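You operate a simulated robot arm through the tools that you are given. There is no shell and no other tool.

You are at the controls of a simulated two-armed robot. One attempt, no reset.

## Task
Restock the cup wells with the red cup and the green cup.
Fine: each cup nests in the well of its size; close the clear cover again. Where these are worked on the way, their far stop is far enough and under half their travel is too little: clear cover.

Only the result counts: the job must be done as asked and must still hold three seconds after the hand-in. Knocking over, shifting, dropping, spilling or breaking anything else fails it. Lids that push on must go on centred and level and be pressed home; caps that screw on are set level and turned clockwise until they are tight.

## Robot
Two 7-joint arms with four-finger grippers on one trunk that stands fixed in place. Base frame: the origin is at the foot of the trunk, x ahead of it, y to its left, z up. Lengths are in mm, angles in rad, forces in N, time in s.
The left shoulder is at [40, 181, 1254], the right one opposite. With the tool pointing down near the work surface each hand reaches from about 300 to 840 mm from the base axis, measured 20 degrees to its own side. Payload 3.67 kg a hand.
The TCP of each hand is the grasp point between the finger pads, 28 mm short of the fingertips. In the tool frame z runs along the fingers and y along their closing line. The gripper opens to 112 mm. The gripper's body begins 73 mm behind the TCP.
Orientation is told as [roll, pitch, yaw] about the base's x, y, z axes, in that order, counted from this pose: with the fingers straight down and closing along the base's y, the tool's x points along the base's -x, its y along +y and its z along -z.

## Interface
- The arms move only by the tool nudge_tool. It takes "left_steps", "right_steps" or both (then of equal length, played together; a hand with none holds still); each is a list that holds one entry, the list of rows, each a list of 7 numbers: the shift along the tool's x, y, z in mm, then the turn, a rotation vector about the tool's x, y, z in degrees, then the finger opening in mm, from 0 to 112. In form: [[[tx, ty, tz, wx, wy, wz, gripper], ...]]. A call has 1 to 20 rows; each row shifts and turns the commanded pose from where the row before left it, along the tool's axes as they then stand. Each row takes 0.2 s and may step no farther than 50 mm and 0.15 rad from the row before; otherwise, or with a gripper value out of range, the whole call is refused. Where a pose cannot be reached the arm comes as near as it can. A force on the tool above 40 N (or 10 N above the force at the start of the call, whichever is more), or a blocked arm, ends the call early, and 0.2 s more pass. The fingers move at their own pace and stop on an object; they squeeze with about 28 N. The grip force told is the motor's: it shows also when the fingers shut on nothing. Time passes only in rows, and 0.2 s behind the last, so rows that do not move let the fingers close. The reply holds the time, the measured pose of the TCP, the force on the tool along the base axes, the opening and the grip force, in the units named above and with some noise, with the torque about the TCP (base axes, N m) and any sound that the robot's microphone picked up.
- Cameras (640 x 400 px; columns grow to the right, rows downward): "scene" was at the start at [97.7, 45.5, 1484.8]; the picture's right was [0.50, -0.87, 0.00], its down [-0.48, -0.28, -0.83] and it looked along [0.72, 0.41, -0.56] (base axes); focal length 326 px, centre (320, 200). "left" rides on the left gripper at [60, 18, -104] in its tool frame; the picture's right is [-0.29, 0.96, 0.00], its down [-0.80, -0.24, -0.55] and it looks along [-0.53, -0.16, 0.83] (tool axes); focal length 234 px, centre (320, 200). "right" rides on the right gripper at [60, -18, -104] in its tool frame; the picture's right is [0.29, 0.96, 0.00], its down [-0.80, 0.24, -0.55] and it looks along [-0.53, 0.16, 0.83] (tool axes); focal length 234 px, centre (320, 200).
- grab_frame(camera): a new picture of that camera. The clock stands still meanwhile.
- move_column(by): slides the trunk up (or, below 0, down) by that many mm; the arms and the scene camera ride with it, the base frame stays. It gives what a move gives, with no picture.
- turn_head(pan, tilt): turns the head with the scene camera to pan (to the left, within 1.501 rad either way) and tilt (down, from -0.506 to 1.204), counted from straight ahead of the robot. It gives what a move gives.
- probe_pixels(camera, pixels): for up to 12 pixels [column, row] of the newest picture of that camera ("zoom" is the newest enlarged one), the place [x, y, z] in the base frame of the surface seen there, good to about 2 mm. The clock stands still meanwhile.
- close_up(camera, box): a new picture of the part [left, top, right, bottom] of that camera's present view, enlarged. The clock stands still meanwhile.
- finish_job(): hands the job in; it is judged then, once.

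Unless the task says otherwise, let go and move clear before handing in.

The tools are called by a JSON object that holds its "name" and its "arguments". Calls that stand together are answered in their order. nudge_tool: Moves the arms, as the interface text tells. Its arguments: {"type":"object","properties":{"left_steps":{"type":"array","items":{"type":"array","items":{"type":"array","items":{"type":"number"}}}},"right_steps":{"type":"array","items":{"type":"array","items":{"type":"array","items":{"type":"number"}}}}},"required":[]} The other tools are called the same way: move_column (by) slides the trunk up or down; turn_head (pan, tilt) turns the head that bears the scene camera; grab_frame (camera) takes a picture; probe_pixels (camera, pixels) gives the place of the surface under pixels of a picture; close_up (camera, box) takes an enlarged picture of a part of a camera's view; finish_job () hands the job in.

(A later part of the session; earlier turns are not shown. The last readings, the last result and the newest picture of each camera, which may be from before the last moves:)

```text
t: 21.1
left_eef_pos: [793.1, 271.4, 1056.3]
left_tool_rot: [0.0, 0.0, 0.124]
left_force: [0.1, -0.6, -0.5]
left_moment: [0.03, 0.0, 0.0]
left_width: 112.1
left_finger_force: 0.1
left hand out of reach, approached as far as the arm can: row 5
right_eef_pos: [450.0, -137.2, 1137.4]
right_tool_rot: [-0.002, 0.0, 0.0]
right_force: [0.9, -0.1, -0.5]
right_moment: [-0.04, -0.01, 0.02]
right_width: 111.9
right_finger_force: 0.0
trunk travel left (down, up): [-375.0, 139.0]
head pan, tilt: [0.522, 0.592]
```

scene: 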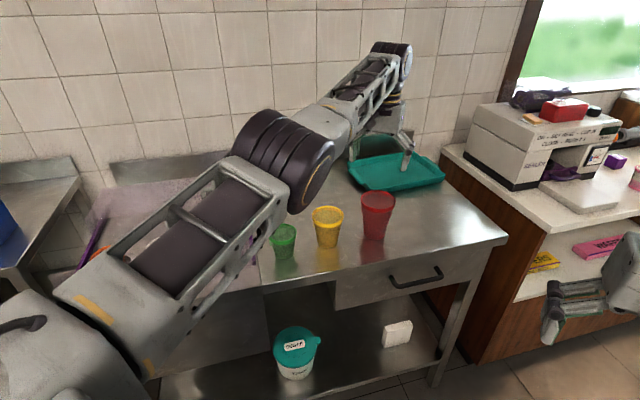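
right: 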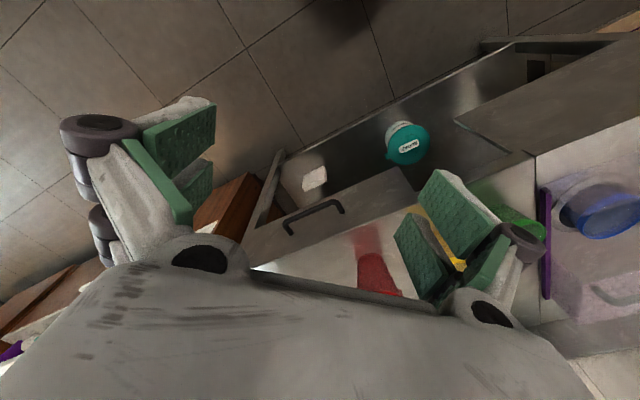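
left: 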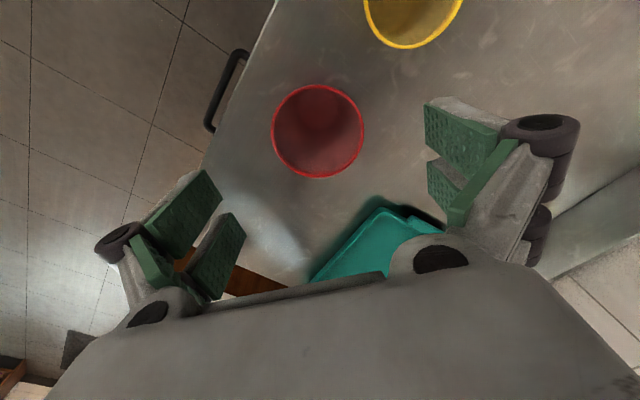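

Lower gives a little more reach (793 at z 1056). A 5° pitch with the fingers pointing outward will bring the wrist nearer, so I tilt and take up the remaining ~9 mm.

{"name": "nudge_tool", "arguments": {"left_steps": [[[0, 0, 0, 0, -5, 0, 112], [-4, 0, 0, 0, 0, 0, 112], [-4, 0, 0, 0, 0, 0, 112], [0, 0, 0, 0, 0, 0, 112]]]}}

{"name": "close_up", "arguments": {"camera": "scene", "box": [328, 120, 456, 200]}}

{"name": "grab_frame", "arguments": {"camera": "left"}}

```text
t: 22.1
left_eef_pos: [801.7, 272.4, 1057.7]
left_tool_rot: [0.0, -0.087, 0.123]
left_force: [0.7, 0.8, -0.1]
left_moment: [0.0, -0.01, 0.0]
left_width: 111.7
left_finger_force: 0.0
right_eef_pos: [449.5, -136.6, 1135.9]
right_tool_rot: [-0.001, 0.001, 0.001]
right_force: [-0.2, -0.5, -0.9]
right_moment: [0.02, 0.01, 0.02]
right_width: 111.9
right_finger_force: 0.0
trunk travel left (down, up): [-375.0, 139.0]
head pan, tilt: [0.522, 0.592]
```

```text
5.00 times, centred on (392, 160) of scene
```

zoom: 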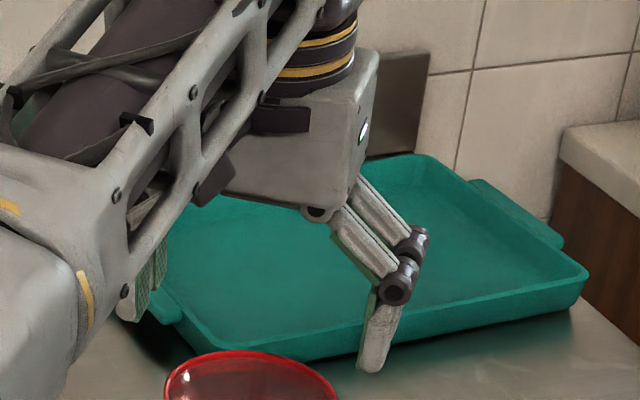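

```text
taken
```

left: 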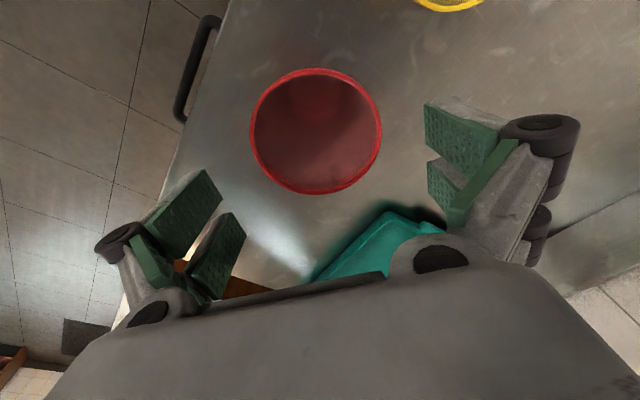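

Reach is fine now: (801.7, 272.4, 1057.7). I'll double-check the red rim's centre from this close left view before descending.

{"name": "probe_pixels", "arguments": {"camera": "left", "pixels": [[253, 130], [379, 130], [318, 70], [315, 191], [268, 92], [362, 88], [270, 172], [365, 170]]}}

```text
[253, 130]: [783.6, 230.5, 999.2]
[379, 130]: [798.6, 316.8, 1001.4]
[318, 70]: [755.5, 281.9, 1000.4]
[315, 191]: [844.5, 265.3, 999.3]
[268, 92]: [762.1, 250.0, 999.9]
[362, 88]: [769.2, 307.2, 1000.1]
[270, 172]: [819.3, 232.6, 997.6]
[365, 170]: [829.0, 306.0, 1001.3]
```

The fit from this view gives centre (799.7, 272.7), rim z 1000, which agrees with the hand's position. I'll go straight down to TCP z≈1004 and close on the rim band.

{"name": "nudge_tool", "arguments": {"left_steps": [[[1.56, 0, 17.83, 0, 0, 0, 112], [1.56, 0, 17.83, 0, 0, 0, 112], [1.56, 0, 17.83, 0, 0, 0, 112], [0, 0, 0, 0, 0, 0, 112], [0, 0, 0, 0, 0, 0, 100], [0, 0, 0, 0, 0, 0, 85], [0, 0, 0, 0, 0, 0, 80]]]}}

{"name": "close_up", "arguments": {"camera": "scene", "box": [312, 140, 440, 220]}}

{"name": "grab_frame", "arguments": {"camera": "left"}}

```text
t: 23.7
left_eef_pos: [801.0, 271.9, 1004.8]
left_tool_rot: [0.001, -0.089, 0.121]
left_force: [-0.5, -0.1, 2.1]
left_moment: [0.08, 0.06, 0.0]
left_width: 89.0
left_finger_force: 27.4
right_eef_pos: [449.4, -137.5, 1136.9]
right_tool_rot: [0.001, 0.0, -0.001]
right_force: [0.7, 0.5, -0.7]
right_moment: [-0.03, -0.02, -0.01]
right_width: 111.9
right_finger_force: 0.1
trunk travel left (down, up): [-375.0, 139.0]
head pan, tilt: [0.522, 0.592]
```

```text
5.00 times, centred on (376, 180) of scene
```

zoom: 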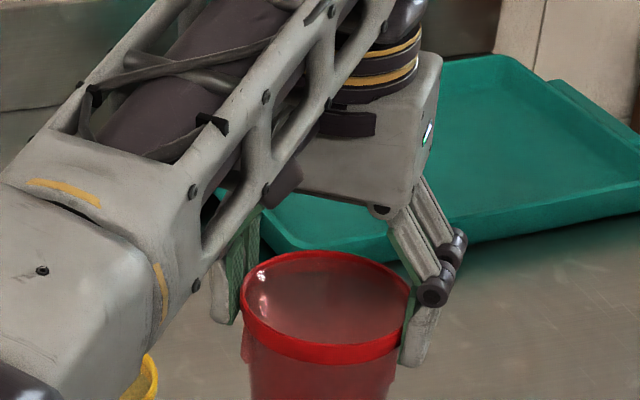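

```text
taken
```

left: 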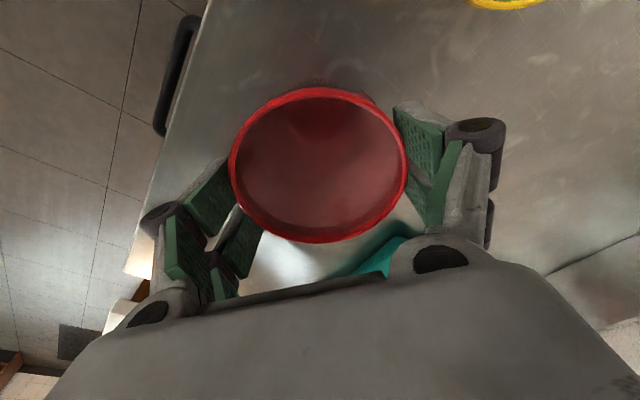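

The fingers hold the rim at 89 mm with 27 N. I'll lift 40 mm straight up slowly and check the cup comes along.

{"name": "nudge_tool", "arguments": {"left_steps": [[[-0.44, 0, -4.98, 0, 0, 0, 80], [-0.87, 0, -9.96, 0, 0, 0, 80], [-0.87, 0, -9.96, 0, 0, 0, 80], [-1.31, 0, -14.94, 0, 0, 0, 80], [0, 0, 0, 0, 0, 0, 80]]]}}

{"name": "close_up", "arguments": {"camera": "scene", "box": [296, 120, 456, 220]}}

```text
t: 24.9
left_eef_pos: [803.6, 271.6, 1041.3]
left_tool_rot: [0.0, -0.087, 0.123]
left_force: [-0.2, 0.1, -0.5]
left_moment: [-0.01, -0.03, 0.01]
left_width: 88.8
left_finger_force: 27.8
right_eef_pos: [451.2, -137.9, 1136.9]
right_tool_rot: [0.001, 0.0, 0.0]
right_force: [-0.6, -0.2, -0.6]
right_moment: [0.01, 0.0, -0.02]
right_width: 111.9
right_finger_force: 0.1
trunk travel left (down, up): [-375.0, 139.0]
head pan, tilt: [0.522, 0.592]
```

```text
4.00 times, centred on (376, 170) of scene
```

zoom: 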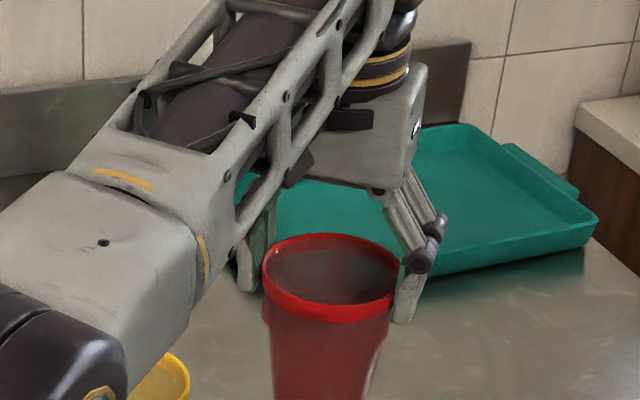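

The red cup is off the table and hangs level. I'll raise it further while drawing it back toward the robot, so its base clears the yellow cup.

{"name": "nudge_tool", "arguments": {"left_steps": [[[10.3, 1.46, -19, 0, 0, 0, 80], [10.3, 1.46, -19, 0, 0, 0, 80], [10.3, 1.46, -19, 0, 0, 0, 80], [10.3, 1.46, -19, 0, 0, 0, 80], [10.3, 1.46, -19, 0, 0, 0, 80], [0, 0, 0, 0, 0, 0, 80]]]}}

{"name": "grab_frame", "arguments": {"camera": "scene"}}

```text
t: 26.3
left_eef_pos: [743.2, 269.6, 1131.0]
left_tool_rot: [0.002, -0.086, 0.122]
left_force: [-0.1, -0.1, -0.7]
left_moment: [-0.01, -0.02, -0.01]
left_width: 88.6
left_finger_force: 28.1
right_eef_pos: [450.0, -139.5, 1136.7]
right_tool_rot: [0.001, -0.002, -0.001]
right_force: [-0.6, 0.1, -0.3]
right_moment: [0.0, -0.04, -0.04]
right_width: 111.8
right_finger_force: 0.1
trunk travel left (down, up): [-375.0, 139.0]
head pan, tilt: [0.522, 0.592]
```

```text
taken
```

scene: 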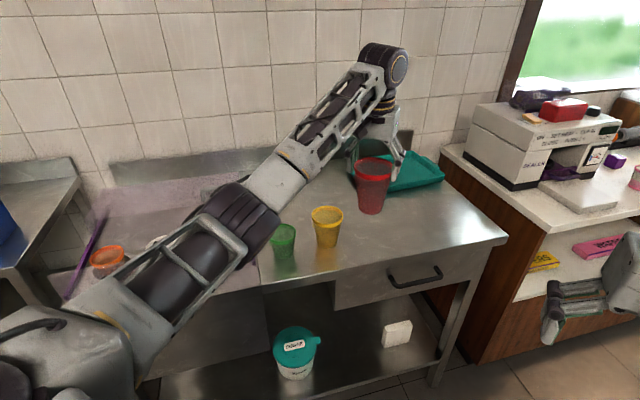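

The red cup hangs upright at TCP (743, 270, 1131). I'll carry it at this height over to the blue well.

{"name": "nudge_tool", "arguments": {"left_steps": [[[11.84, 25.49, -1.04, 0, 0, 0, 80], [11.84, 25.49, -1.04, 0, 0, 0, 80], [11.84, 25.49, -1.04, 0, 0, 0, 80], [11.84, 25.49, -1.04, 0, 0, 0, 80], [11.84, 25.49, -1.04, 0, 0, 0, 80], [11.84, 25.49, -1.04, 0, 0, 0, 80], [11.84, 25.49, -1.04, 0, 0, 0, 80], [11.84, 25.49, -1.04, 0, 0, 0, 80], [11.84, 25.49, -1.04, 0, 0, 0, 80], [11.84, 25.49, -1.04, 0, 0, 0, 80], [11.84, 25.49, -1.04, 0, 0, 0, 80], [11.84, 25.49, -1.04, 0, 0, 0, 80], [11.84, 25.49, -1.04, 0, 0, 0, 80], [11.84, 25.49, -1.04, 0, 0, 0, 80], [0, 0, 0, 0, 0, 0, 80]]]}}

{"name": "grab_frame", "arguments": {"camera": "scene"}}

{"name": "grab_frame", "arguments": {"camera": "left"}}

```text
t: 29.5
left_eef_pos: [534.2, 604.4, 1130.5]
left_tool_rot: [0.0, -0.087, 0.121]
left_force: [0.3, -0.7, -1.1]
left_moment: [0.02, -0.01, -0.01]
left_width: 88.8
left_finger_force: 27.9
right_eef_pos: [450.3, -138.6, 1137.2]
right_tool_rot: [0.0, 0.0, -0.001]
right_force: [0.6, -0.7, -0.4]
right_moment: [0.03, -0.02, -0.02]
right_width: 112.0
right_finger_force: 0.1
trunk travel left (down, up): [-375.0, 139.0]
head pan, tilt: [0.522, 0.592]
```

```text
taken
```

scene: 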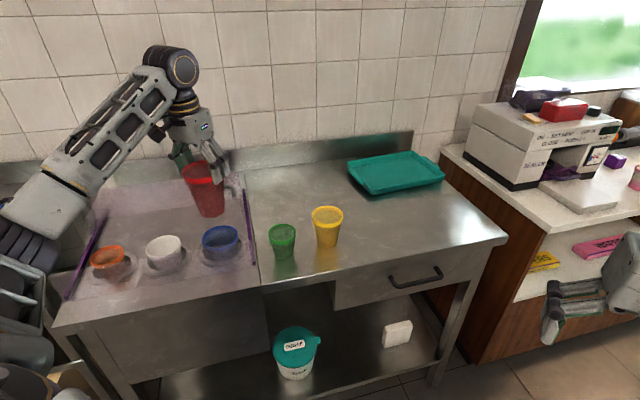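

```text
taken
```

left: 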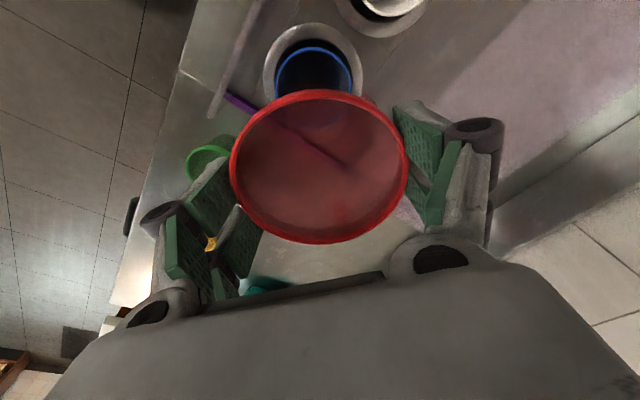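

The red cup hangs over the blue well. The wells are unobstructed in the scene picture now, so I'll re-measure the blue and orange rims exactly.

{"name": "close_up", "arguments": {"camera": "scene", "box": [80, 215, 256, 325]}}

{"name": "close_up", "arguments": {"camera": "scene", "box": [192, 215, 256, 255]}}

{"name": "probe_pixels", "arguments": {"camera": "zoom", "pixels": [[103, 235], [455, 210], [280, 108], [180, 145], [400, 125], [130, 300], [200, 330], [300, 330], [380, 300], [440, 255], [130, 180], [350, 112]]}}

{"name": "close_up", "arguments": {"camera": "scene", "box": [80, 235, 144, 275]}}

{"name": "probe_pixels", "arguments": {"camera": "zoom", "pixels": [[115, 300], [430, 170], [340, 110], [240, 120], [160, 180], [150, 330], [220, 340], [320, 310], [400, 240], [130, 230], [400, 120], [280, 325]]}}

```text
3.64 times, centred on (168, 270) of scene
```

zoom: 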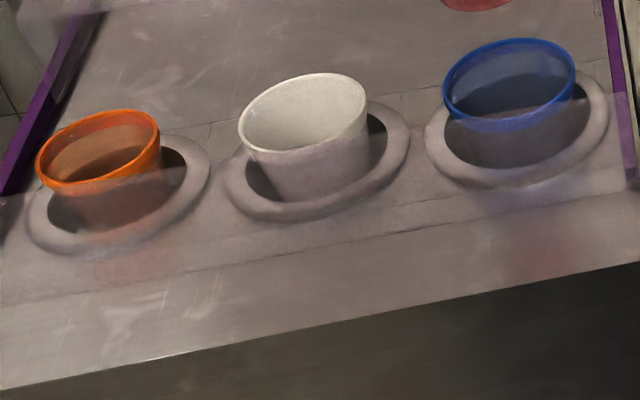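

```text
10.00 times, centred on (224, 235) of scene
```

zoom: 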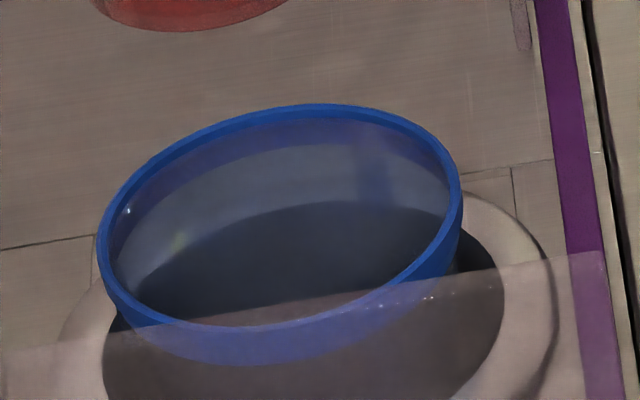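

```text
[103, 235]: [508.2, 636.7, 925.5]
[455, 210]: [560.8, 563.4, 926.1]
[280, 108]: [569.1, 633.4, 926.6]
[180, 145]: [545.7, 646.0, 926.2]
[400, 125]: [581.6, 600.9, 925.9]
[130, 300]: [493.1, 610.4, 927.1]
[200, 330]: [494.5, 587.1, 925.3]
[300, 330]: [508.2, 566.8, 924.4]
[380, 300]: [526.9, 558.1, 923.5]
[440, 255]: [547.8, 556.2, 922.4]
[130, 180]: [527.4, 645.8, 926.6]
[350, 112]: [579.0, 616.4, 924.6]
```

```text
10.00 times, centred on (112, 255) of scene
```

zoom: 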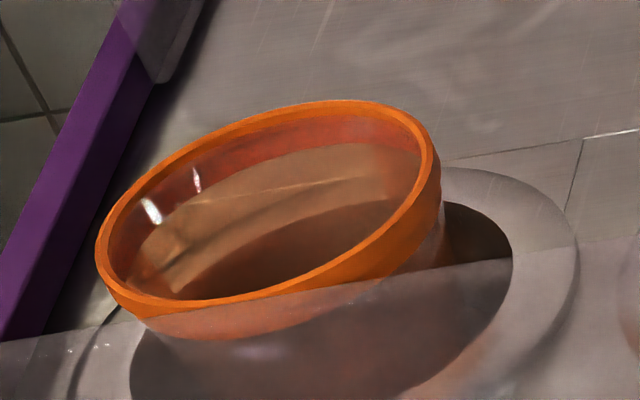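

```text
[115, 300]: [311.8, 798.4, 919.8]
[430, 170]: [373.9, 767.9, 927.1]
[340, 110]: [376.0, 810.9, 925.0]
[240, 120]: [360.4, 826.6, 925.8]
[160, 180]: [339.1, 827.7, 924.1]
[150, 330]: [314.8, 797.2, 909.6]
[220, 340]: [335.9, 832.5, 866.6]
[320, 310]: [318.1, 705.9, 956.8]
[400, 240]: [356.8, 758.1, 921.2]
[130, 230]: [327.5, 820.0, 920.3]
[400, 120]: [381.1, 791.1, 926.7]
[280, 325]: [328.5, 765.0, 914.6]
```

The rim fits give blue centre ≈ (536.7, 601.8), R 45, z 926, and orange centre ≈ (346, 793), R 35. I'll lower the red cup to just above the blue rim with a small sideways correction and check.

{"name": "nudge_tool", "arguments": {"left_steps": [[[1.03, -0.69, 17.5, 0, 0, 0, 80], [1.03, -0.69, 17.5, 0, 0, 0, 80], [1.03, -0.69, 17.5, 0, 0, 0, 80], [1.03, -0.69, 17.4, 0, 0, 0, 80], [0, 0, 0, 0, 0, 0, 80]]]}}

{"name": "close_up", "arguments": {"camera": "scene", "box": [160, 165, 288, 245]}}

```text
t: 30.7
left_eef_pos: [539.8, 603.8, 1062.3]
left_tool_rot: [0.001, -0.088, 0.122]
left_force: [-0.2, -0.5, -0.3]
left_moment: [-0.01, 0.01, -0.03]
left_width: 88.7
left_finger_force: 27.5
right_eef_pos: [449.5, -137.7, 1135.7]
right_tool_rot: [0.0, 0.001, -0.001]
right_force: [0.0, -0.3, 0.4]
right_moment: [0.01, -0.02, -0.01]
right_width: 112.0
right_finger_force: 0.0
trunk travel left (down, up): [-375.0, 139.0]
head pan, tilt: [0.522, 0.592]
```

```text
5.00 times, centred on (224, 205) of scene
```

zoom: 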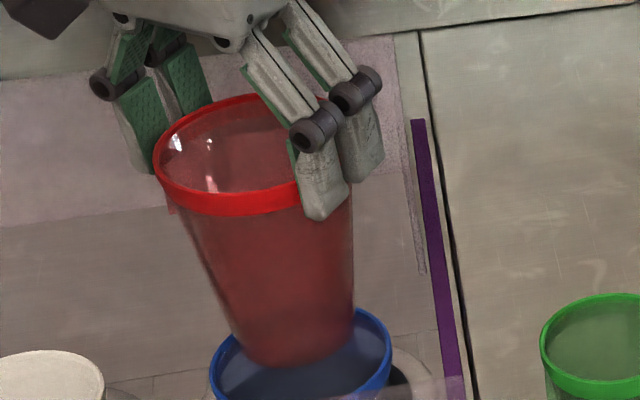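

The red cup's foot hangs just over the blue cup. The position reading is noisy (539.8, 603.8), so I take another still reading and measure the red rim directly.

{"name": "nudge_tool", "arguments": {"left_steps": [[[0, 0, 0, 0, 0, 0, 80], [0, 0, 0, 0, 0, 0, 80]]]}}

{"name": "close_up", "arguments": {"camera": "scene", "box": [176, 175, 256, 225]}}

{"name": "grab_frame", "arguments": {"camera": "left"}}

```text
t: 31.3
left_eef_pos: [539.1, 603.2, 1062.3]
left_tool_rot: [0.001, -0.087, 0.122]
left_force: [-0.4, 0.3, -0.8]
left_moment: [-0.03, 0.04, 0.02]
left_width: 88.4
left_finger_force: 27.8
right_eef_pos: [449.5, -137.5, 1135.9]
right_tool_rot: [0.001, 0.0, 0.001]
right_force: [-0.3, -1.1, 0.5]
right_moment: [-0.02, 0.04, 0.0]
right_width: 111.9
right_finger_force: 0.1
trunk travel left (down, up): [-375.0, 139.0]
head pan, tilt: [0.522, 0.592]
```

```text
8.00 times, centred on (216, 200) of scene
```

zoom: 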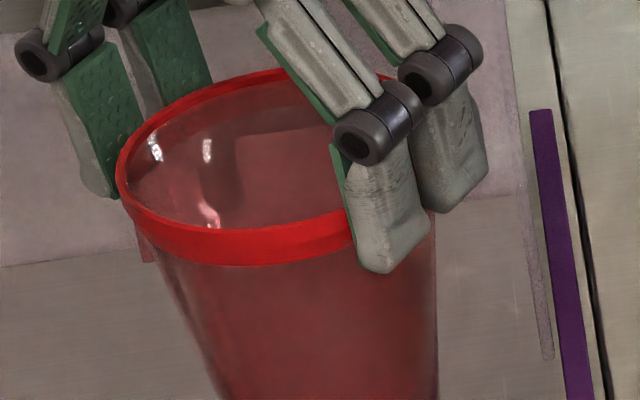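

```text
taken
```

left: 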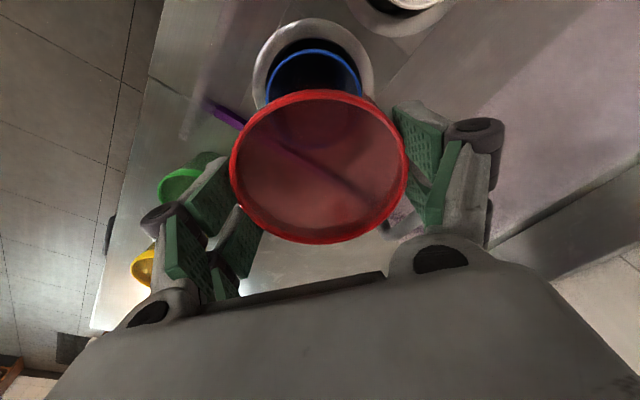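

{"name": "probe_pixels", "arguments": {"camera": "zoom", "pixels": [[120, 175], [170, 103], [230, 80], [270, 71], [135, 205], [170, 225], [220, 235], [280, 228], [330, 215], [200, 250], [300, 245], [140, 130]]}}

{"name": "probe_pixels", "arguments": {"camera": "left", "pixels": [[233, 165], [404, 165], [320, 93], [315, 239], [255, 115], [380, 112], [260, 222], [375, 222]]}}

```text
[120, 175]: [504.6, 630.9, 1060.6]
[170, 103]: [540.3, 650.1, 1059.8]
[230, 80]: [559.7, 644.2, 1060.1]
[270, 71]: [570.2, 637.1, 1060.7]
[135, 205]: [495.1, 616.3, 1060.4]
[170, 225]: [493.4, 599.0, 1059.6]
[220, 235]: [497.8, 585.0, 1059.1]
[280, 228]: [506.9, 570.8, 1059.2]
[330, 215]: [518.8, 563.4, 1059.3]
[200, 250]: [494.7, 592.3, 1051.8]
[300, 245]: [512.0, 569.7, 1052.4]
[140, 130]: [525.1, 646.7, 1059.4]
```

```text
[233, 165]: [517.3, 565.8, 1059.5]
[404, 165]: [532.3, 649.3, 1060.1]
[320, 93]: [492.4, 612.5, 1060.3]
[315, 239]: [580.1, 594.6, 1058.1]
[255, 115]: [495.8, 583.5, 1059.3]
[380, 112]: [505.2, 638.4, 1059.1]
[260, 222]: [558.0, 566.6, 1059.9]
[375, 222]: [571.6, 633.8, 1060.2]
```

The red rim is level (z≈1059.7 all round) and centred about (537, 604.5), some 1 mm in x and 2 mm in y beyond the blue cup's centre. I'll correct that while lowering 60 mm into the blue cup.

{"name": "nudge_tool", "arguments": {"left_steps": [[[1.7, -0.9, 9.94, 0, 0, 0, 80], [1.6, -0.94, 9.94, 0, 0, 0, 80], [0.84, 0, 9.94, 0, 0, 0, 80], [0.84, 0, 9.94, 0, 0, 0, 80], [0.84, 0, 9.94, 0, 0, 0, 80], [0.84, 0, 9.94, 0, 0, 0, 80], [0, 0, 0, 0, 0, 0, 80]]]}}

{"name": "close_up", "arguments": {"camera": "scene", "box": [160, 185, 288, 265]}}

```text
t: 32.9
left_eef_pos: [534.8, 600.6, 1002.8]
left_tool_rot: [0.001, -0.087, 0.123]
left_force: [-0.4, -1.2, -1.0]
left_moment: [0.01, 0.02, 0.02]
left_width: 88.3
left_finger_force: 28.0
right_eef_pos: [450.3, -137.8, 1136.7]
right_tool_rot: [-0.001, 0.0, 0.001]
right_force: [-0.1, -0.1, -0.3]
right_moment: [-0.01, 0.01, 0.03]
right_width: 112.1
right_finger_force: 0.0
trunk travel left (down, up): [-375.0, 139.0]
head pan, tilt: [0.522, 0.592]
```

```text
5.00 times, centred on (224, 225) of scene
```

zoom: 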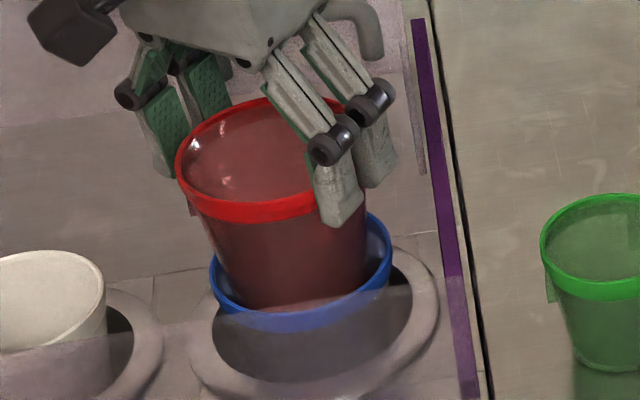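

The red cup's lower half is inside the blue cup with gaps on both sides (left ~15 px, right ~20 px). I'll measure the red rim again relative to the blue one.

{"name": "close_up", "arguments": {"camera": "scene", "box": [184, 195, 264, 245]}}

{"name": "probe_pixels", "arguments": {"camera": "zoom", "pixels": [[85, 125], [115, 80], [150, 60], [200, 35], [95, 165], [130, 185], [180, 197], [230, 190], [290, 172], [100, 100], [240, 22], [110, 178]]}}

{"name": "probe_pixels", "arguments": {"camera": "zoom", "pixels": [[140, 275], [145, 300], [160, 320], [200, 345], [260, 350], [320, 335], [370, 305], [405, 270], [415, 240], [410, 210], [395, 185], [142, 260]]}}

```text
8.00 times, centred on (224, 220) of scene
```

zoom: 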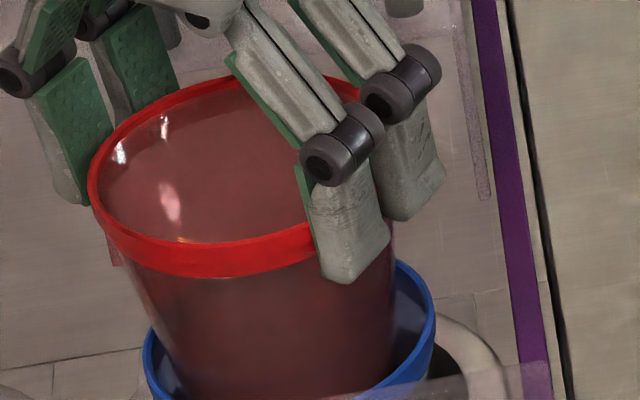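

```text
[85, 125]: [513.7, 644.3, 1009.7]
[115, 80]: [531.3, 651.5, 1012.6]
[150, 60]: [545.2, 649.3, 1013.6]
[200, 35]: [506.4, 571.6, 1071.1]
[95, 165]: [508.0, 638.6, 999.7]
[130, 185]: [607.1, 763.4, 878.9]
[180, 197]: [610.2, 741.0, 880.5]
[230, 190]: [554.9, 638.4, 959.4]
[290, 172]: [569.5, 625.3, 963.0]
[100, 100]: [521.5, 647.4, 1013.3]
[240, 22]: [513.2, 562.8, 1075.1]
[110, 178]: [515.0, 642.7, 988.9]
```

```text
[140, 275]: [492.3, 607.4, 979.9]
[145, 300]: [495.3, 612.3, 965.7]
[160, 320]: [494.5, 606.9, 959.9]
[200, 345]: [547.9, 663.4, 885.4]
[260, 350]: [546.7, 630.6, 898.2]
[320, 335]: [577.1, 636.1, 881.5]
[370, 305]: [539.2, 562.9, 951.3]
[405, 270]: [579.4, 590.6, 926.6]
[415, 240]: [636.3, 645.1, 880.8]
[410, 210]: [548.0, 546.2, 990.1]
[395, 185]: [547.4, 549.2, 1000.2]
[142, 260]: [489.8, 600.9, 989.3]
```

My pixel choices missed the rim; I'll probe again on the rim bands as shown in this zoom.

{"name": "probe_pixels", "arguments": {"camera": "zoom", "pixels": [[92, 180], [112, 134], [150, 105], [195, 88], [230, 80], [96, 200], [120, 228], [160, 244], [210, 246], [260, 239], [300, 228], [350, 85]]}}

{"name": "probe_pixels", "arguments": {"camera": "zoom", "pixels": [[147, 345], [148, 365], [160, 390], [431, 315], [428, 295], [420, 277], [405, 264], [420, 345], [400, 370], [370, 388], [150, 332], [432, 330]]}}

```text
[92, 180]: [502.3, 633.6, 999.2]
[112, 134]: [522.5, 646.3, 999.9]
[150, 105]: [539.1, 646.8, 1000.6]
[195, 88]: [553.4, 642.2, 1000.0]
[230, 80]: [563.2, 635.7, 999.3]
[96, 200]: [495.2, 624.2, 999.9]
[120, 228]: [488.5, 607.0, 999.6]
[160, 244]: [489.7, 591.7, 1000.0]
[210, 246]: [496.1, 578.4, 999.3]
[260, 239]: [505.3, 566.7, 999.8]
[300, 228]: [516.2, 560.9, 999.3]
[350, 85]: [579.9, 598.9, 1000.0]
```

```text
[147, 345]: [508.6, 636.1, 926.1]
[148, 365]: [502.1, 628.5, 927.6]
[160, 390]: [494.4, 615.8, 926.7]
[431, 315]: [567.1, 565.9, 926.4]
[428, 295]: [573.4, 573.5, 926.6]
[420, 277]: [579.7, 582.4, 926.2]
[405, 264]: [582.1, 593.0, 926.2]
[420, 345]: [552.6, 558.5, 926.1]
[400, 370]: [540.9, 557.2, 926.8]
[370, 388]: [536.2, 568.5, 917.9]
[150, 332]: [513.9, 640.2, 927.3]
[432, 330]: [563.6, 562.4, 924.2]
```

Now red's rim centre is (534.3, 602) against blue's (537.3, 601.1): I'll shift +3 mm in x, −0.9 in y while lowering another 20 mm.

{"name": "nudge_tool", "arguments": {"left_steps": [[[-0.28, -0.32, 5.04, 0, 0, 0, 80], [-0.28, -0.32, 5.04, 0, 0, 0, 80], [-0.28, -0.32, 5.04, 0, 0, 0, 80], [-0.28, -0.32, 5.04, 0, 0, 0, 80], [0, 0, 0, 0, 0, 0, 80]]]}}

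{"name": "close_up", "arguments": {"camera": "scene", "box": [184, 205, 264, 255]}}

```text
t: 34.1
left_eef_pos: [537.1, 601.1, 982.8]
left_tool_rot: [0.002, -0.09, 0.122]
left_force: [-0.3, -0.3, 0.0]
left_moment: [0.0, -0.02, -0.04]
left_width: 88.5
left_finger_force: 28.4
right_eef_pos: [450.8, -137.3, 1136.4]
right_tool_rot: [0.001, -0.001, -0.001]
right_force: [-0.9, -0.2, 0.8]
right_moment: [-0.01, 0.02, 0.0]
right_width: 112.0
right_finger_force: 0.1
trunk travel left (down, up): [-375.0, 139.0]
head pan, tilt: [0.522, 0.592]
```

```text
8.00 times, centred on (224, 230) of scene
```

zoom: 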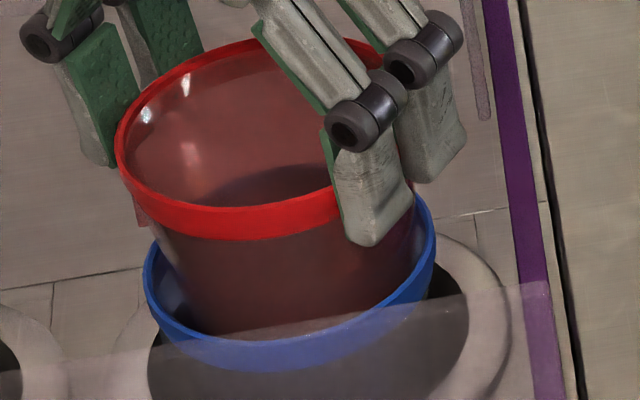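

The hand is at (537.1, 601.1), right over the blue centre, with red's rib ends (140,215) still just above the blue rim. I'll lower 12 mm more in small steps and watch the force.

{"name": "nudge_tool", "arguments": {"left_steps": [[[0.26, 0, 2.99, 0, 0, 0, 80], [0.26, 0, 2.99, 0, 0, 0, 80], [0.26, 0, 2.99, 0, 0, 0, 80], [0.26, 0, 2.99, 0, 0, 0, 80], [0, 0, 0, 0, 0, 0, 80]]]}}

{"name": "close_up", "arguments": {"camera": "scene", "box": [184, 205, 264, 255]}}

```text
t: 35.3
left_eef_pos: [537.4, 600.4, 971.7]
left_tool_rot: [0.001, -0.086, 0.122]
left_force: [-0.2, -0.4, -0.3]
left_moment: [0.01, -0.02, -0.02]
left_width: 88.4
left_finger_force: 27.7
right_eef_pos: [449.6, -136.5, 1136.1]
right_tool_rot: [0.0, -0.001, -0.002]
right_force: [0.4, -0.1, 0.3]
right_moment: [-0.01, -0.01, 0.01]
right_width: 112.0
right_finger_force: 0.0
trunk travel left (down, up): [-375.0, 139.0]
head pan, tilt: [0.522, 0.592]
```

```text
8.00 times, centred on (224, 230) of scene
```

zoom: 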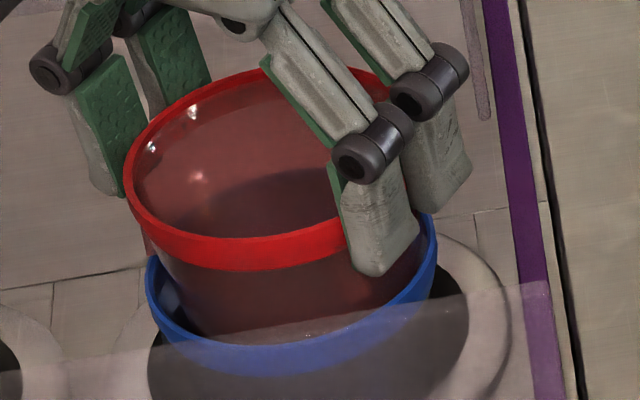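

No contact yet; the rib end (147,252) is now almost on the blue rim. I'll lower a further 4 mm in 1 mm steps.

{"name": "nudge_tool", "arguments": {"left_steps": [[[0.09, 0, 1, 0, 0, 0, 80], [0.09, 0, 1, 0, 0, 0, 80], [0.09, 0, 1, 0, 0, 0, 80], [0.09, 0, 1, 0, 0, 0, 80], [0, 0, 0, 0, 0, 0, 80]]]}}

{"name": "close_up", "arguments": {"camera": "scene", "box": [184, 205, 264, 255]}}

```text
t: 36.5
left_eef_pos: [537.4, 601.2, 965.7]
left_tool_rot: [0.001, -0.088, 0.122]
left_force: [0.3, -0.2, -0.3]
left_moment: [0.02, 0.01, 0.03]
left_width: 88.0
left_finger_force: 28.2
right_eef_pos: [451.4, -137.9, 1136.7]
right_tool_rot: [0.0, -0.001, 0.001]
right_force: [0.0, -0.1, 0.1]
right_moment: [0.0, -0.02, 0.01]
right_width: 111.9
right_finger_force: 0.1
trunk travel left (down, up): [-375.0, 139.0]
head pan, tilt: [0.522, 0.592]
```

```text
8.00 times, centred on (224, 230) of scene
```

zoom: 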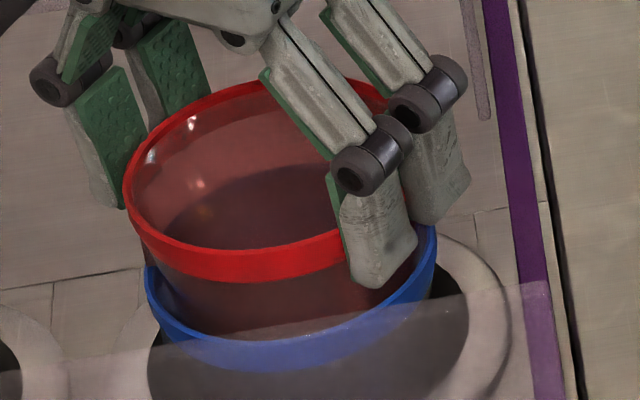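

Still no contact force at z 965.7. I'll lower a further 4 mm in 1 mm steps (fingertips stay above the blue rim).

{"name": "nudge_tool", "arguments": {"left_steps": [[[0.09, 0, 1, 0, 0, 0, 80], [0.09, 0, 1, 0, 0, 0, 80], [0.09, 0, 1, 0, 0, 0, 80], [0.09, 0, 1, 0, 0, 0, 80], [0, 0, 0, 0, 0, 0, 80]]]}}

{"name": "close_up", "arguments": {"camera": "scene", "box": [184, 205, 264, 255]}}

```text
t: 37.7
left_eef_pos: [539.2, 599.4, 963.8]
left_tool_rot: [0.001, -0.086, 0.122]
left_force: [0.2, -0.1, -0.6]
left_moment: [0.01, 0.01, 0.01]
left_width: 88.0
left_finger_force: 28.5
right_eef_pos: [450.8, -137.0, 1135.9]
right_tool_rot: [0.0, 0.0, -0.001]
right_force: [-0.3, 0.5, -1.2]
right_moment: [-0.02, 0.01, -0.01]
right_width: 111.9
right_finger_force: 0.1
trunk travel left (down, up): [-375.0, 139.0]
head pan, tilt: [0.522, 0.592]
```

```text
8.00 times, centred on (224, 230) of scene
```

zoom: 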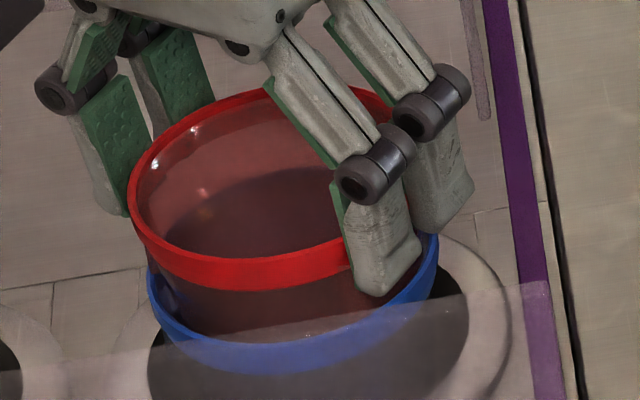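

The blue cup seems to have been nudged about 1 mm, so I stop and measure both rims again before going on.

{"name": "probe_pixels", "arguments": {"camera": "zoom", "pixels": [[131, 200], [150, 150], [190, 122], [230, 104], [260, 93], [135, 222], [160, 243], [200, 256], [250, 259], [300, 251], [340, 240], [385, 100]]}}

{"name": "probe_pixels", "arguments": {"camera": "zoom", "pixels": [[150, 278], [150, 295], [160, 315], [180, 335], [436, 250], [434, 265], [428, 280], [410, 295], [437, 240], [300, 345], [220, 345], [390, 305]]}}

{"name": "grab_frame", "arguments": {"camera": "left"}}

```text
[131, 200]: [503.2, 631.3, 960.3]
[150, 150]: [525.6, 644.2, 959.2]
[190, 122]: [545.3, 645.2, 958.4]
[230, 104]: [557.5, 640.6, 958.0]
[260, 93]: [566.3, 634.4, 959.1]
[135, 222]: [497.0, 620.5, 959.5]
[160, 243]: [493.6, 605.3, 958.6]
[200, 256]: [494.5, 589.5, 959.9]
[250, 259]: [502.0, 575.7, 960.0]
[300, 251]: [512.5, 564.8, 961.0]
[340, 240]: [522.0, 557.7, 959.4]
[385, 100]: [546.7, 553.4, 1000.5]
```

```text
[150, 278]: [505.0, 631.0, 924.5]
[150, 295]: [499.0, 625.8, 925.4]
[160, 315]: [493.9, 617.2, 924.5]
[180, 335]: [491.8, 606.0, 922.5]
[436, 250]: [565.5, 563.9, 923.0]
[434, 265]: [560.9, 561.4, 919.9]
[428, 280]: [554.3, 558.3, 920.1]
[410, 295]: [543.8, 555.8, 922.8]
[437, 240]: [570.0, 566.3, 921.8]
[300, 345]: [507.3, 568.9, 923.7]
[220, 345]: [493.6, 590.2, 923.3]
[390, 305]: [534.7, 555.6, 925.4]
```

```text
taken
```

left: 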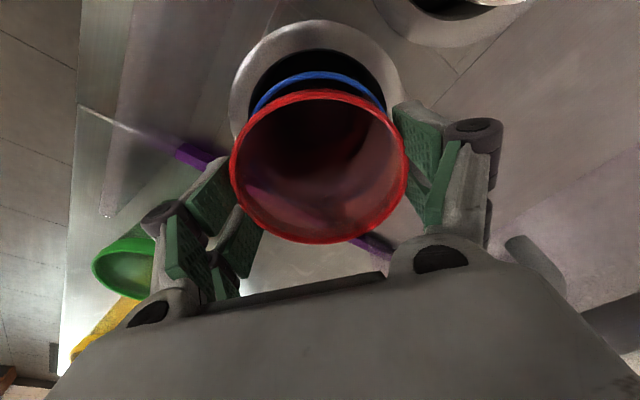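

Red rim is at z 959.5 centred (538, 601) and blue's centre is (537.5, 600.5) — well aligned, no force. I'll zoom hard on the left side where a rib meets the blue rim.

{"name": "close_up", "arguments": {"camera": "scene", "box": [194, 220, 226, 240]}}

{"name": "close_up", "arguments": {"camera": "left", "box": [210, 50, 434, 190]}}

```text
16.00 times, centred on (210, 230) of scene
```

zoom: 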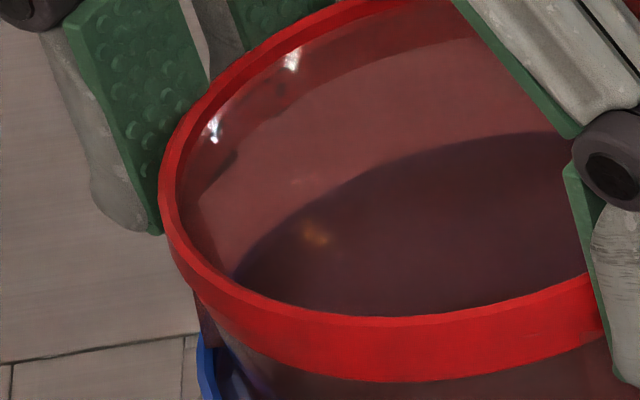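

```text
2.86 times, centred on (322, 120) of left
```

zoom: 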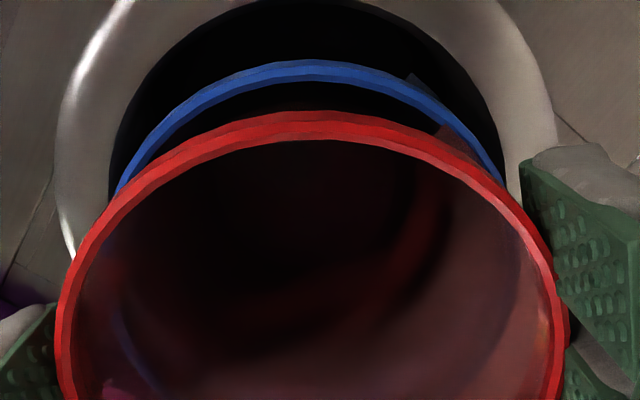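

The red rib (200,330 in the scene zoom) sits right at the blue rim. I'll lower 2 mm more in small steps to find contact.

{"name": "nudge_tool", "arguments": {"left_steps": [[[0.06, 0, 0.7, 0, 0, 0, 80], [0.06, 0, 0.7, 0, 0, 0, 80], [0.06, 0, 0.7, 0, 0, 0, 80], [0, 0, 0, 0, 0, 0, 80]]]}}

{"name": "close_up", "arguments": {"camera": "scene", "box": [184, 205, 264, 255]}}

```text
t: 38.7
left_eef_pos: [538.2, 599.4, 960.3]
left_tool_rot: [0.002, -0.087, 0.121]
left_force: [-0.3, -0.5, -0.4]
left_moment: [0.0, -0.01, -0.01]
left_width: 88.1
left_finger_force: 28.2
right_eef_pos: [449.6, -136.7, 1137.1]
right_tool_rot: [0.001, 0.0, -0.001]
right_force: [0.6, 0.4, -0.1]
right_moment: [0.0, 0.01, 0.01]
right_width: 112.1
right_finger_force: 0.0
trunk travel left (down, up): [-375.0, 139.0]
head pan, tilt: [0.522, 0.592]
```

```text
8.00 times, centred on (224, 230) of scene
```

zoom: 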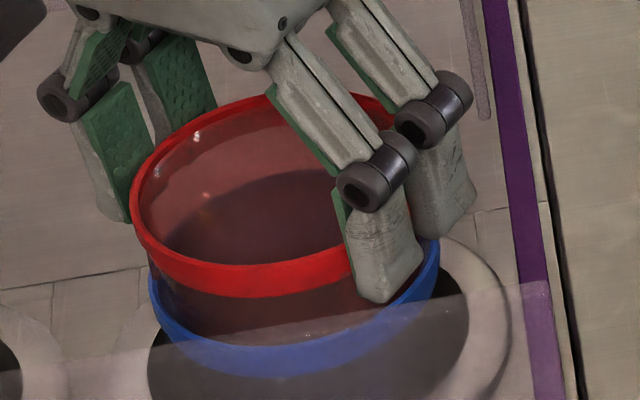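

No contact yet at z 960.3 (fingertips ≈932). I'll zoom in on the left rim gap again to see where the rib goes.

{"name": "close_up", "arguments": {"camera": "scene", "box": [196, 228, 228, 248]}}

{"name": "close_up", "arguments": {"camera": "left", "box": [320, 60, 416, 120]}}

```text
16.00 times, centred on (212, 238) of scene
```

zoom: 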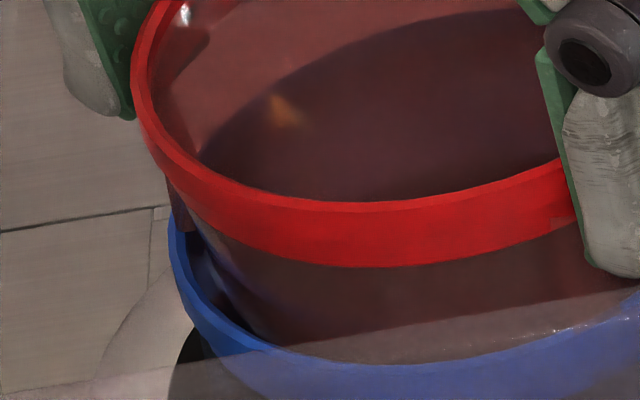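

```text
6.67 times, centred on (368, 90) of left
```

zoom: 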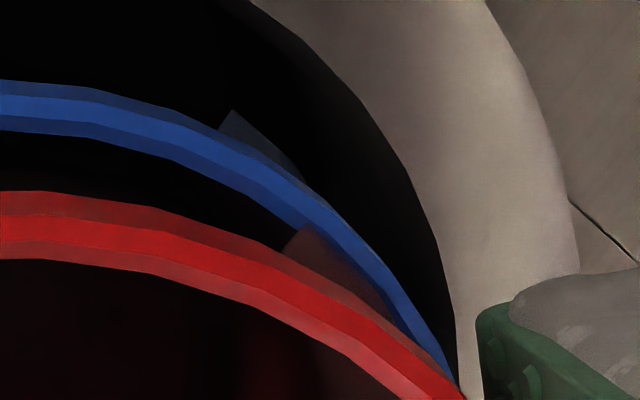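

The rib's flat lower end (195,230) seems to lie just at the blue rim's inner edge. I'll probe it to see heights.

{"name": "close_up", "arguments": {"camera": "scene", "box": [192, 226, 232, 251]}}

{"name": "probe_pixels", "arguments": {"camera": "zoom", "pixels": [[180, 195], [183, 205], [187, 215], [190, 222], [173, 222], [173, 235], [178, 255], [190, 280], [140, 90], [150, 140], [250, 240], [270, 300]]}}

```text
16.00 times, centred on (212, 238) of scene
```

zoom: 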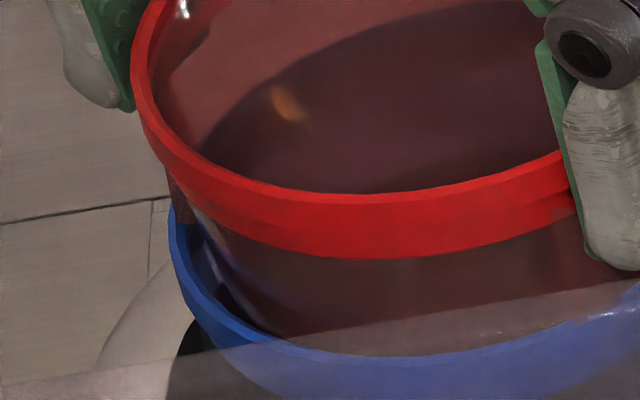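

```text
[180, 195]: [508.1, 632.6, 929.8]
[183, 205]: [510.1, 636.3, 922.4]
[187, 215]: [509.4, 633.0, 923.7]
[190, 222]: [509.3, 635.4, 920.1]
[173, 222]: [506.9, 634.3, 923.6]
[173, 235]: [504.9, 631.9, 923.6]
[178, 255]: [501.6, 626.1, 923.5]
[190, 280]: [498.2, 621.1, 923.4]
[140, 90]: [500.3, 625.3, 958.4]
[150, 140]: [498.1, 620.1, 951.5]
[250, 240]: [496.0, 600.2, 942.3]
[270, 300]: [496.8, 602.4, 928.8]
```

The rib end (z≈920–924) is resting on the blue rim, and blue's rim reads 923.5 where it was 926, so the cup below is on a soft support and red is seated on it. I'll open the fingers and let it rest.

{"name": "nudge_tool", "arguments": {"left_steps": [[[0, 0, 0, 0, 0, 0, 90], [0, 0, 0, 0, 0, 0, 94], [0, 0, 0, 0, 0, 0, 100], [0, 0, 0, 0, 0, 0, 106], [0, 0, 0, 0, 0, 0, 110], [0, 0, 0, 0, 0, 0, 110]]]}}

{"name": "close_up", "arguments": {"camera": "scene", "box": [184, 205, 264, 255]}}

{"name": "grab_frame", "arguments": {"camera": "left"}}

```text
t: 40.1
left_eef_pos: [538.8, 600.5, 959.9]
left_tool_rot: [0.0, -0.087, 0.123]
left_force: [0.2, 0.9, -0.4]
left_moment: [0.0, 0.02, 0.03]
left_width: 110.0
left_finger_force: 0.1
right_eef_pos: [450.0, -138.4, 1136.5]
right_tool_rot: [0.0, -0.001, 0.0]
right_force: [-0.7, 0.4, 0.0]
right_moment: [0.0, 0.0, 0.02]
right_width: 111.9
right_finger_force: 0.2
trunk travel left (down, up): [-375.0, 139.0]
head pan, tilt: [0.522, 0.592]
```

```text
8.00 times, centred on (224, 230) of scene
```

zoom: 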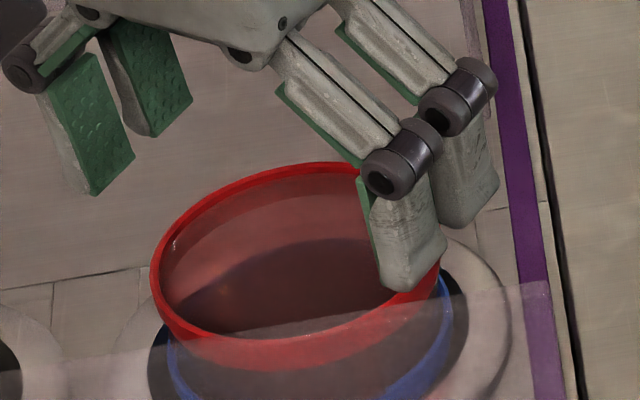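

```text
taken
```

left: 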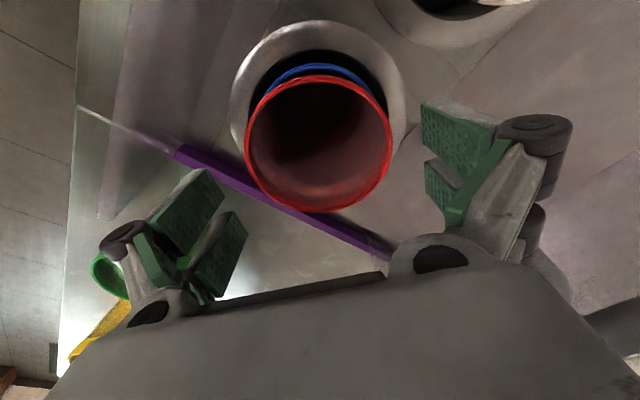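

On release the whole stack sank so that red's rim now lies where blue's was — a self-levelling well. I'll probe red's rim for level and centring.

{"name": "probe_pixels", "arguments": {"camera": "zoom", "pixels": [[155, 270], [175, 220], [215, 190], [260, 173], [310, 165], [350, 168], [160, 300], [180, 322], [220, 337], [280, 340], [340, 325], [390, 298]]}}

{"name": "probe_pixels", "arguments": {"camera": "left", "pixels": [[247, 145], [390, 145], [320, 78], [318, 210], [265, 105], [372, 103], [265, 188], [372, 188], [310, 66], [360, 78], [280, 75], [235, 100]]}}

```text
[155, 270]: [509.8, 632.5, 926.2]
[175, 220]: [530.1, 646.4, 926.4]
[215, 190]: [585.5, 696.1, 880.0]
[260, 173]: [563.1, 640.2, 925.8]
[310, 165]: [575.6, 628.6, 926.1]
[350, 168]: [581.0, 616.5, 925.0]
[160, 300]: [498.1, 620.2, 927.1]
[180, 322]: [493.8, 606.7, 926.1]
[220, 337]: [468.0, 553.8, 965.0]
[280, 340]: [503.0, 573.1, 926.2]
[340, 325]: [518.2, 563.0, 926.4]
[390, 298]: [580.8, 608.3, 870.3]
```

```text
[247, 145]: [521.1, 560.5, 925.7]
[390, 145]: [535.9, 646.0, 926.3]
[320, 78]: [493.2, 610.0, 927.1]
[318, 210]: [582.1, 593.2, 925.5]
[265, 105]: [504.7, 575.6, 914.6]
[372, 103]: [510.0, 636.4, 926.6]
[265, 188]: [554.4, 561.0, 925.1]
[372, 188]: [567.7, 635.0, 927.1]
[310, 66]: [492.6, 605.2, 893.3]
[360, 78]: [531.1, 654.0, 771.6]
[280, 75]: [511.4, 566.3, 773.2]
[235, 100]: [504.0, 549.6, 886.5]
```

Red's rim is level at z≈926 and centred at about (538, 602), so it is nested properly. I'll lift the hand straight up clear of it.

{"name": "nudge_tool", "arguments": {"left_steps": [[[-0.44, 0, -4.98, 0, 0, 0, 112], [-1.3, 0, -14.9, 0, 0, 0, 112], [-2.6, 0, -29.9, 0, 0, 0, 112], [-3.5, 0, -39.8, 0, 0, 0, 112], [-3.5, 0, -39.8, 0, 0, 0, 112], [0, 0, 0, 0, 5, 0, 112], [0, 0, 0, 0, 0, 0, 112]]]}}

{"name": "grab_frame", "arguments": {"camera": "scene"}}

{"name": "close_up", "arguments": {"camera": "scene", "box": [252, 210, 316, 250]}}

```text
t: 41.7
left_eef_pos: [536.0, 600.2, 1088.9]
left_tool_rot: [-0.001, -0.001, 0.122]
left_force: [-0.3, 0.8, -0.6]
left_moment: [0.03, -0.02, -0.02]
left_width: 112.0
left_finger_force: 0.1
right_eef_pos: [451.4, -136.8, 1136.5]
right_tool_rot: [0.0, -0.001, 0.0]
right_force: [-0.4, -0.3, 0.3]
right_moment: [0.02, 0.01, 0.01]
right_width: 112.2
right_finger_force: 0.1
trunk travel left (down, up): [-375.0, 139.0]
head pan, tilt: [0.522, 0.592]
```

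```text
taken
```

scene: 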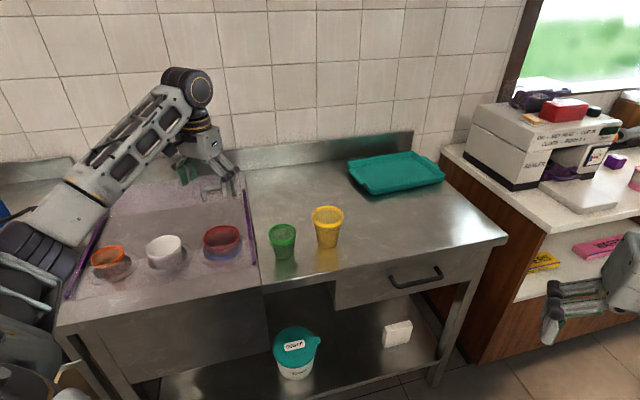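

```text
10.00 times, centred on (284, 230) of scene
```

zoom: 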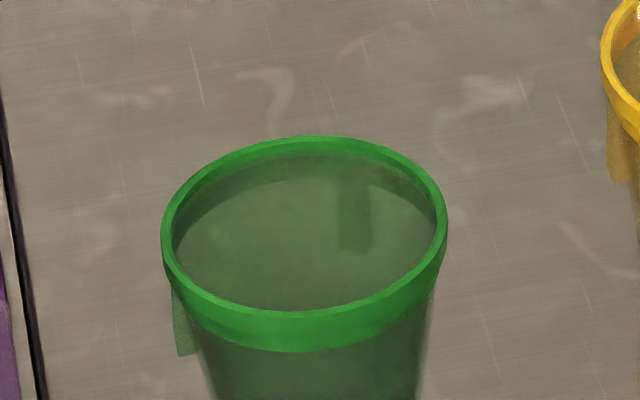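

Red sits level in the blue well. Now I measure the green rim in this zoom for its exact centre.

{"name": "probe_pixels", "arguments": {"camera": "zoom", "pixels": [[165, 235], [178, 198], [215, 165], [260, 147], [310, 140], [370, 148], [420, 178], [442, 215], [185, 280], [230, 305], [300, 315], [400, 280]]}}

```text
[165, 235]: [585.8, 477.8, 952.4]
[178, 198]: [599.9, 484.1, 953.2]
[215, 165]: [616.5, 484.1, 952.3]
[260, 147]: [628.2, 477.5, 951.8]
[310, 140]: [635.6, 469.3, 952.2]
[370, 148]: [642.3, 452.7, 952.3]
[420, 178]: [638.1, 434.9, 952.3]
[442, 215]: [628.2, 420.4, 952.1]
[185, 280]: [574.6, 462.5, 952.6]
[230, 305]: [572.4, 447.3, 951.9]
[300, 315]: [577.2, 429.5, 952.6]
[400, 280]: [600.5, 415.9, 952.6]
```

The green rim fits centre (607.2, 449.6), R 35, z 952. I'll bring the open hand over it.

{"name": "nudge_tool", "arguments": {"left_steps": [[[-10.46, -31.64, 10, 0, 0, 0, 112], [-10.46, -31.64, 14, 0, 0, 0, 112], [-10.46, -31.64, 18, 0, 0, 0, 112], [-10.46, -31.64, 18, 0, 0, 0, 112], [-10.46, -31.64, 18, 0, 0, 0, 112], [0, 0, 0, 0, 0, 0, 112], [0, 0, 0, 0, 0, 0, 112]]]}}

{"name": "grab_frame", "arguments": {"camera": "left"}}

{"name": "close_up", "arguments": {"camera": "scene", "box": [220, 150, 348, 230]}}

```text
t: 43.3
left_eef_pos: [608.2, 449.8, 1011.9]
left_tool_rot: [-0.002, 0.0, 0.121]
left_force: [0.1, -0.3, 0.4]
left_moment: [-0.03, 0.02, 0.0]
left_width: 111.9
left_finger_force: 0.1
right_eef_pos: [450.3, -137.8, 1137.0]
right_tool_rot: [0.001, 0.002, 0.0]
right_force: [-0.6, -0.5, -0.6]
right_moment: [0.01, 0.03, -0.02]
right_width: 111.9
right_finger_force: 0.1
trunk travel left (down, up): [-375.0, 139.0]
head pan, tilt: [0.522, 0.592]
```

```text
taken
```

left: 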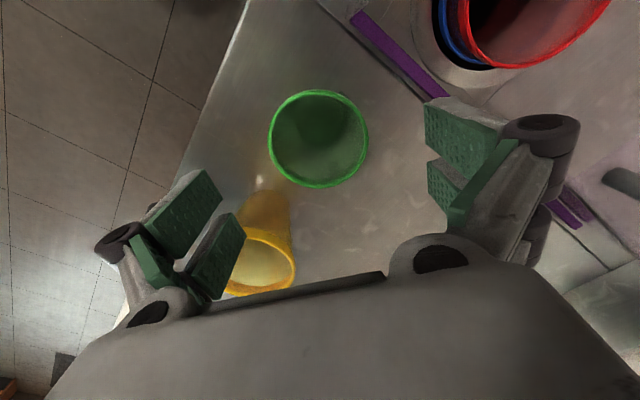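

```text
5.00 times, centred on (284, 190) of scene
```

zoom: 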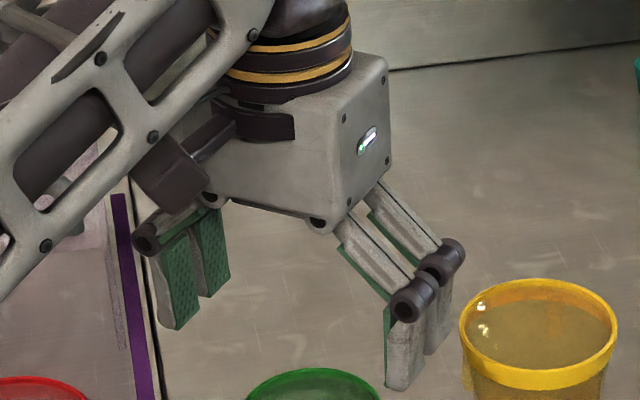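

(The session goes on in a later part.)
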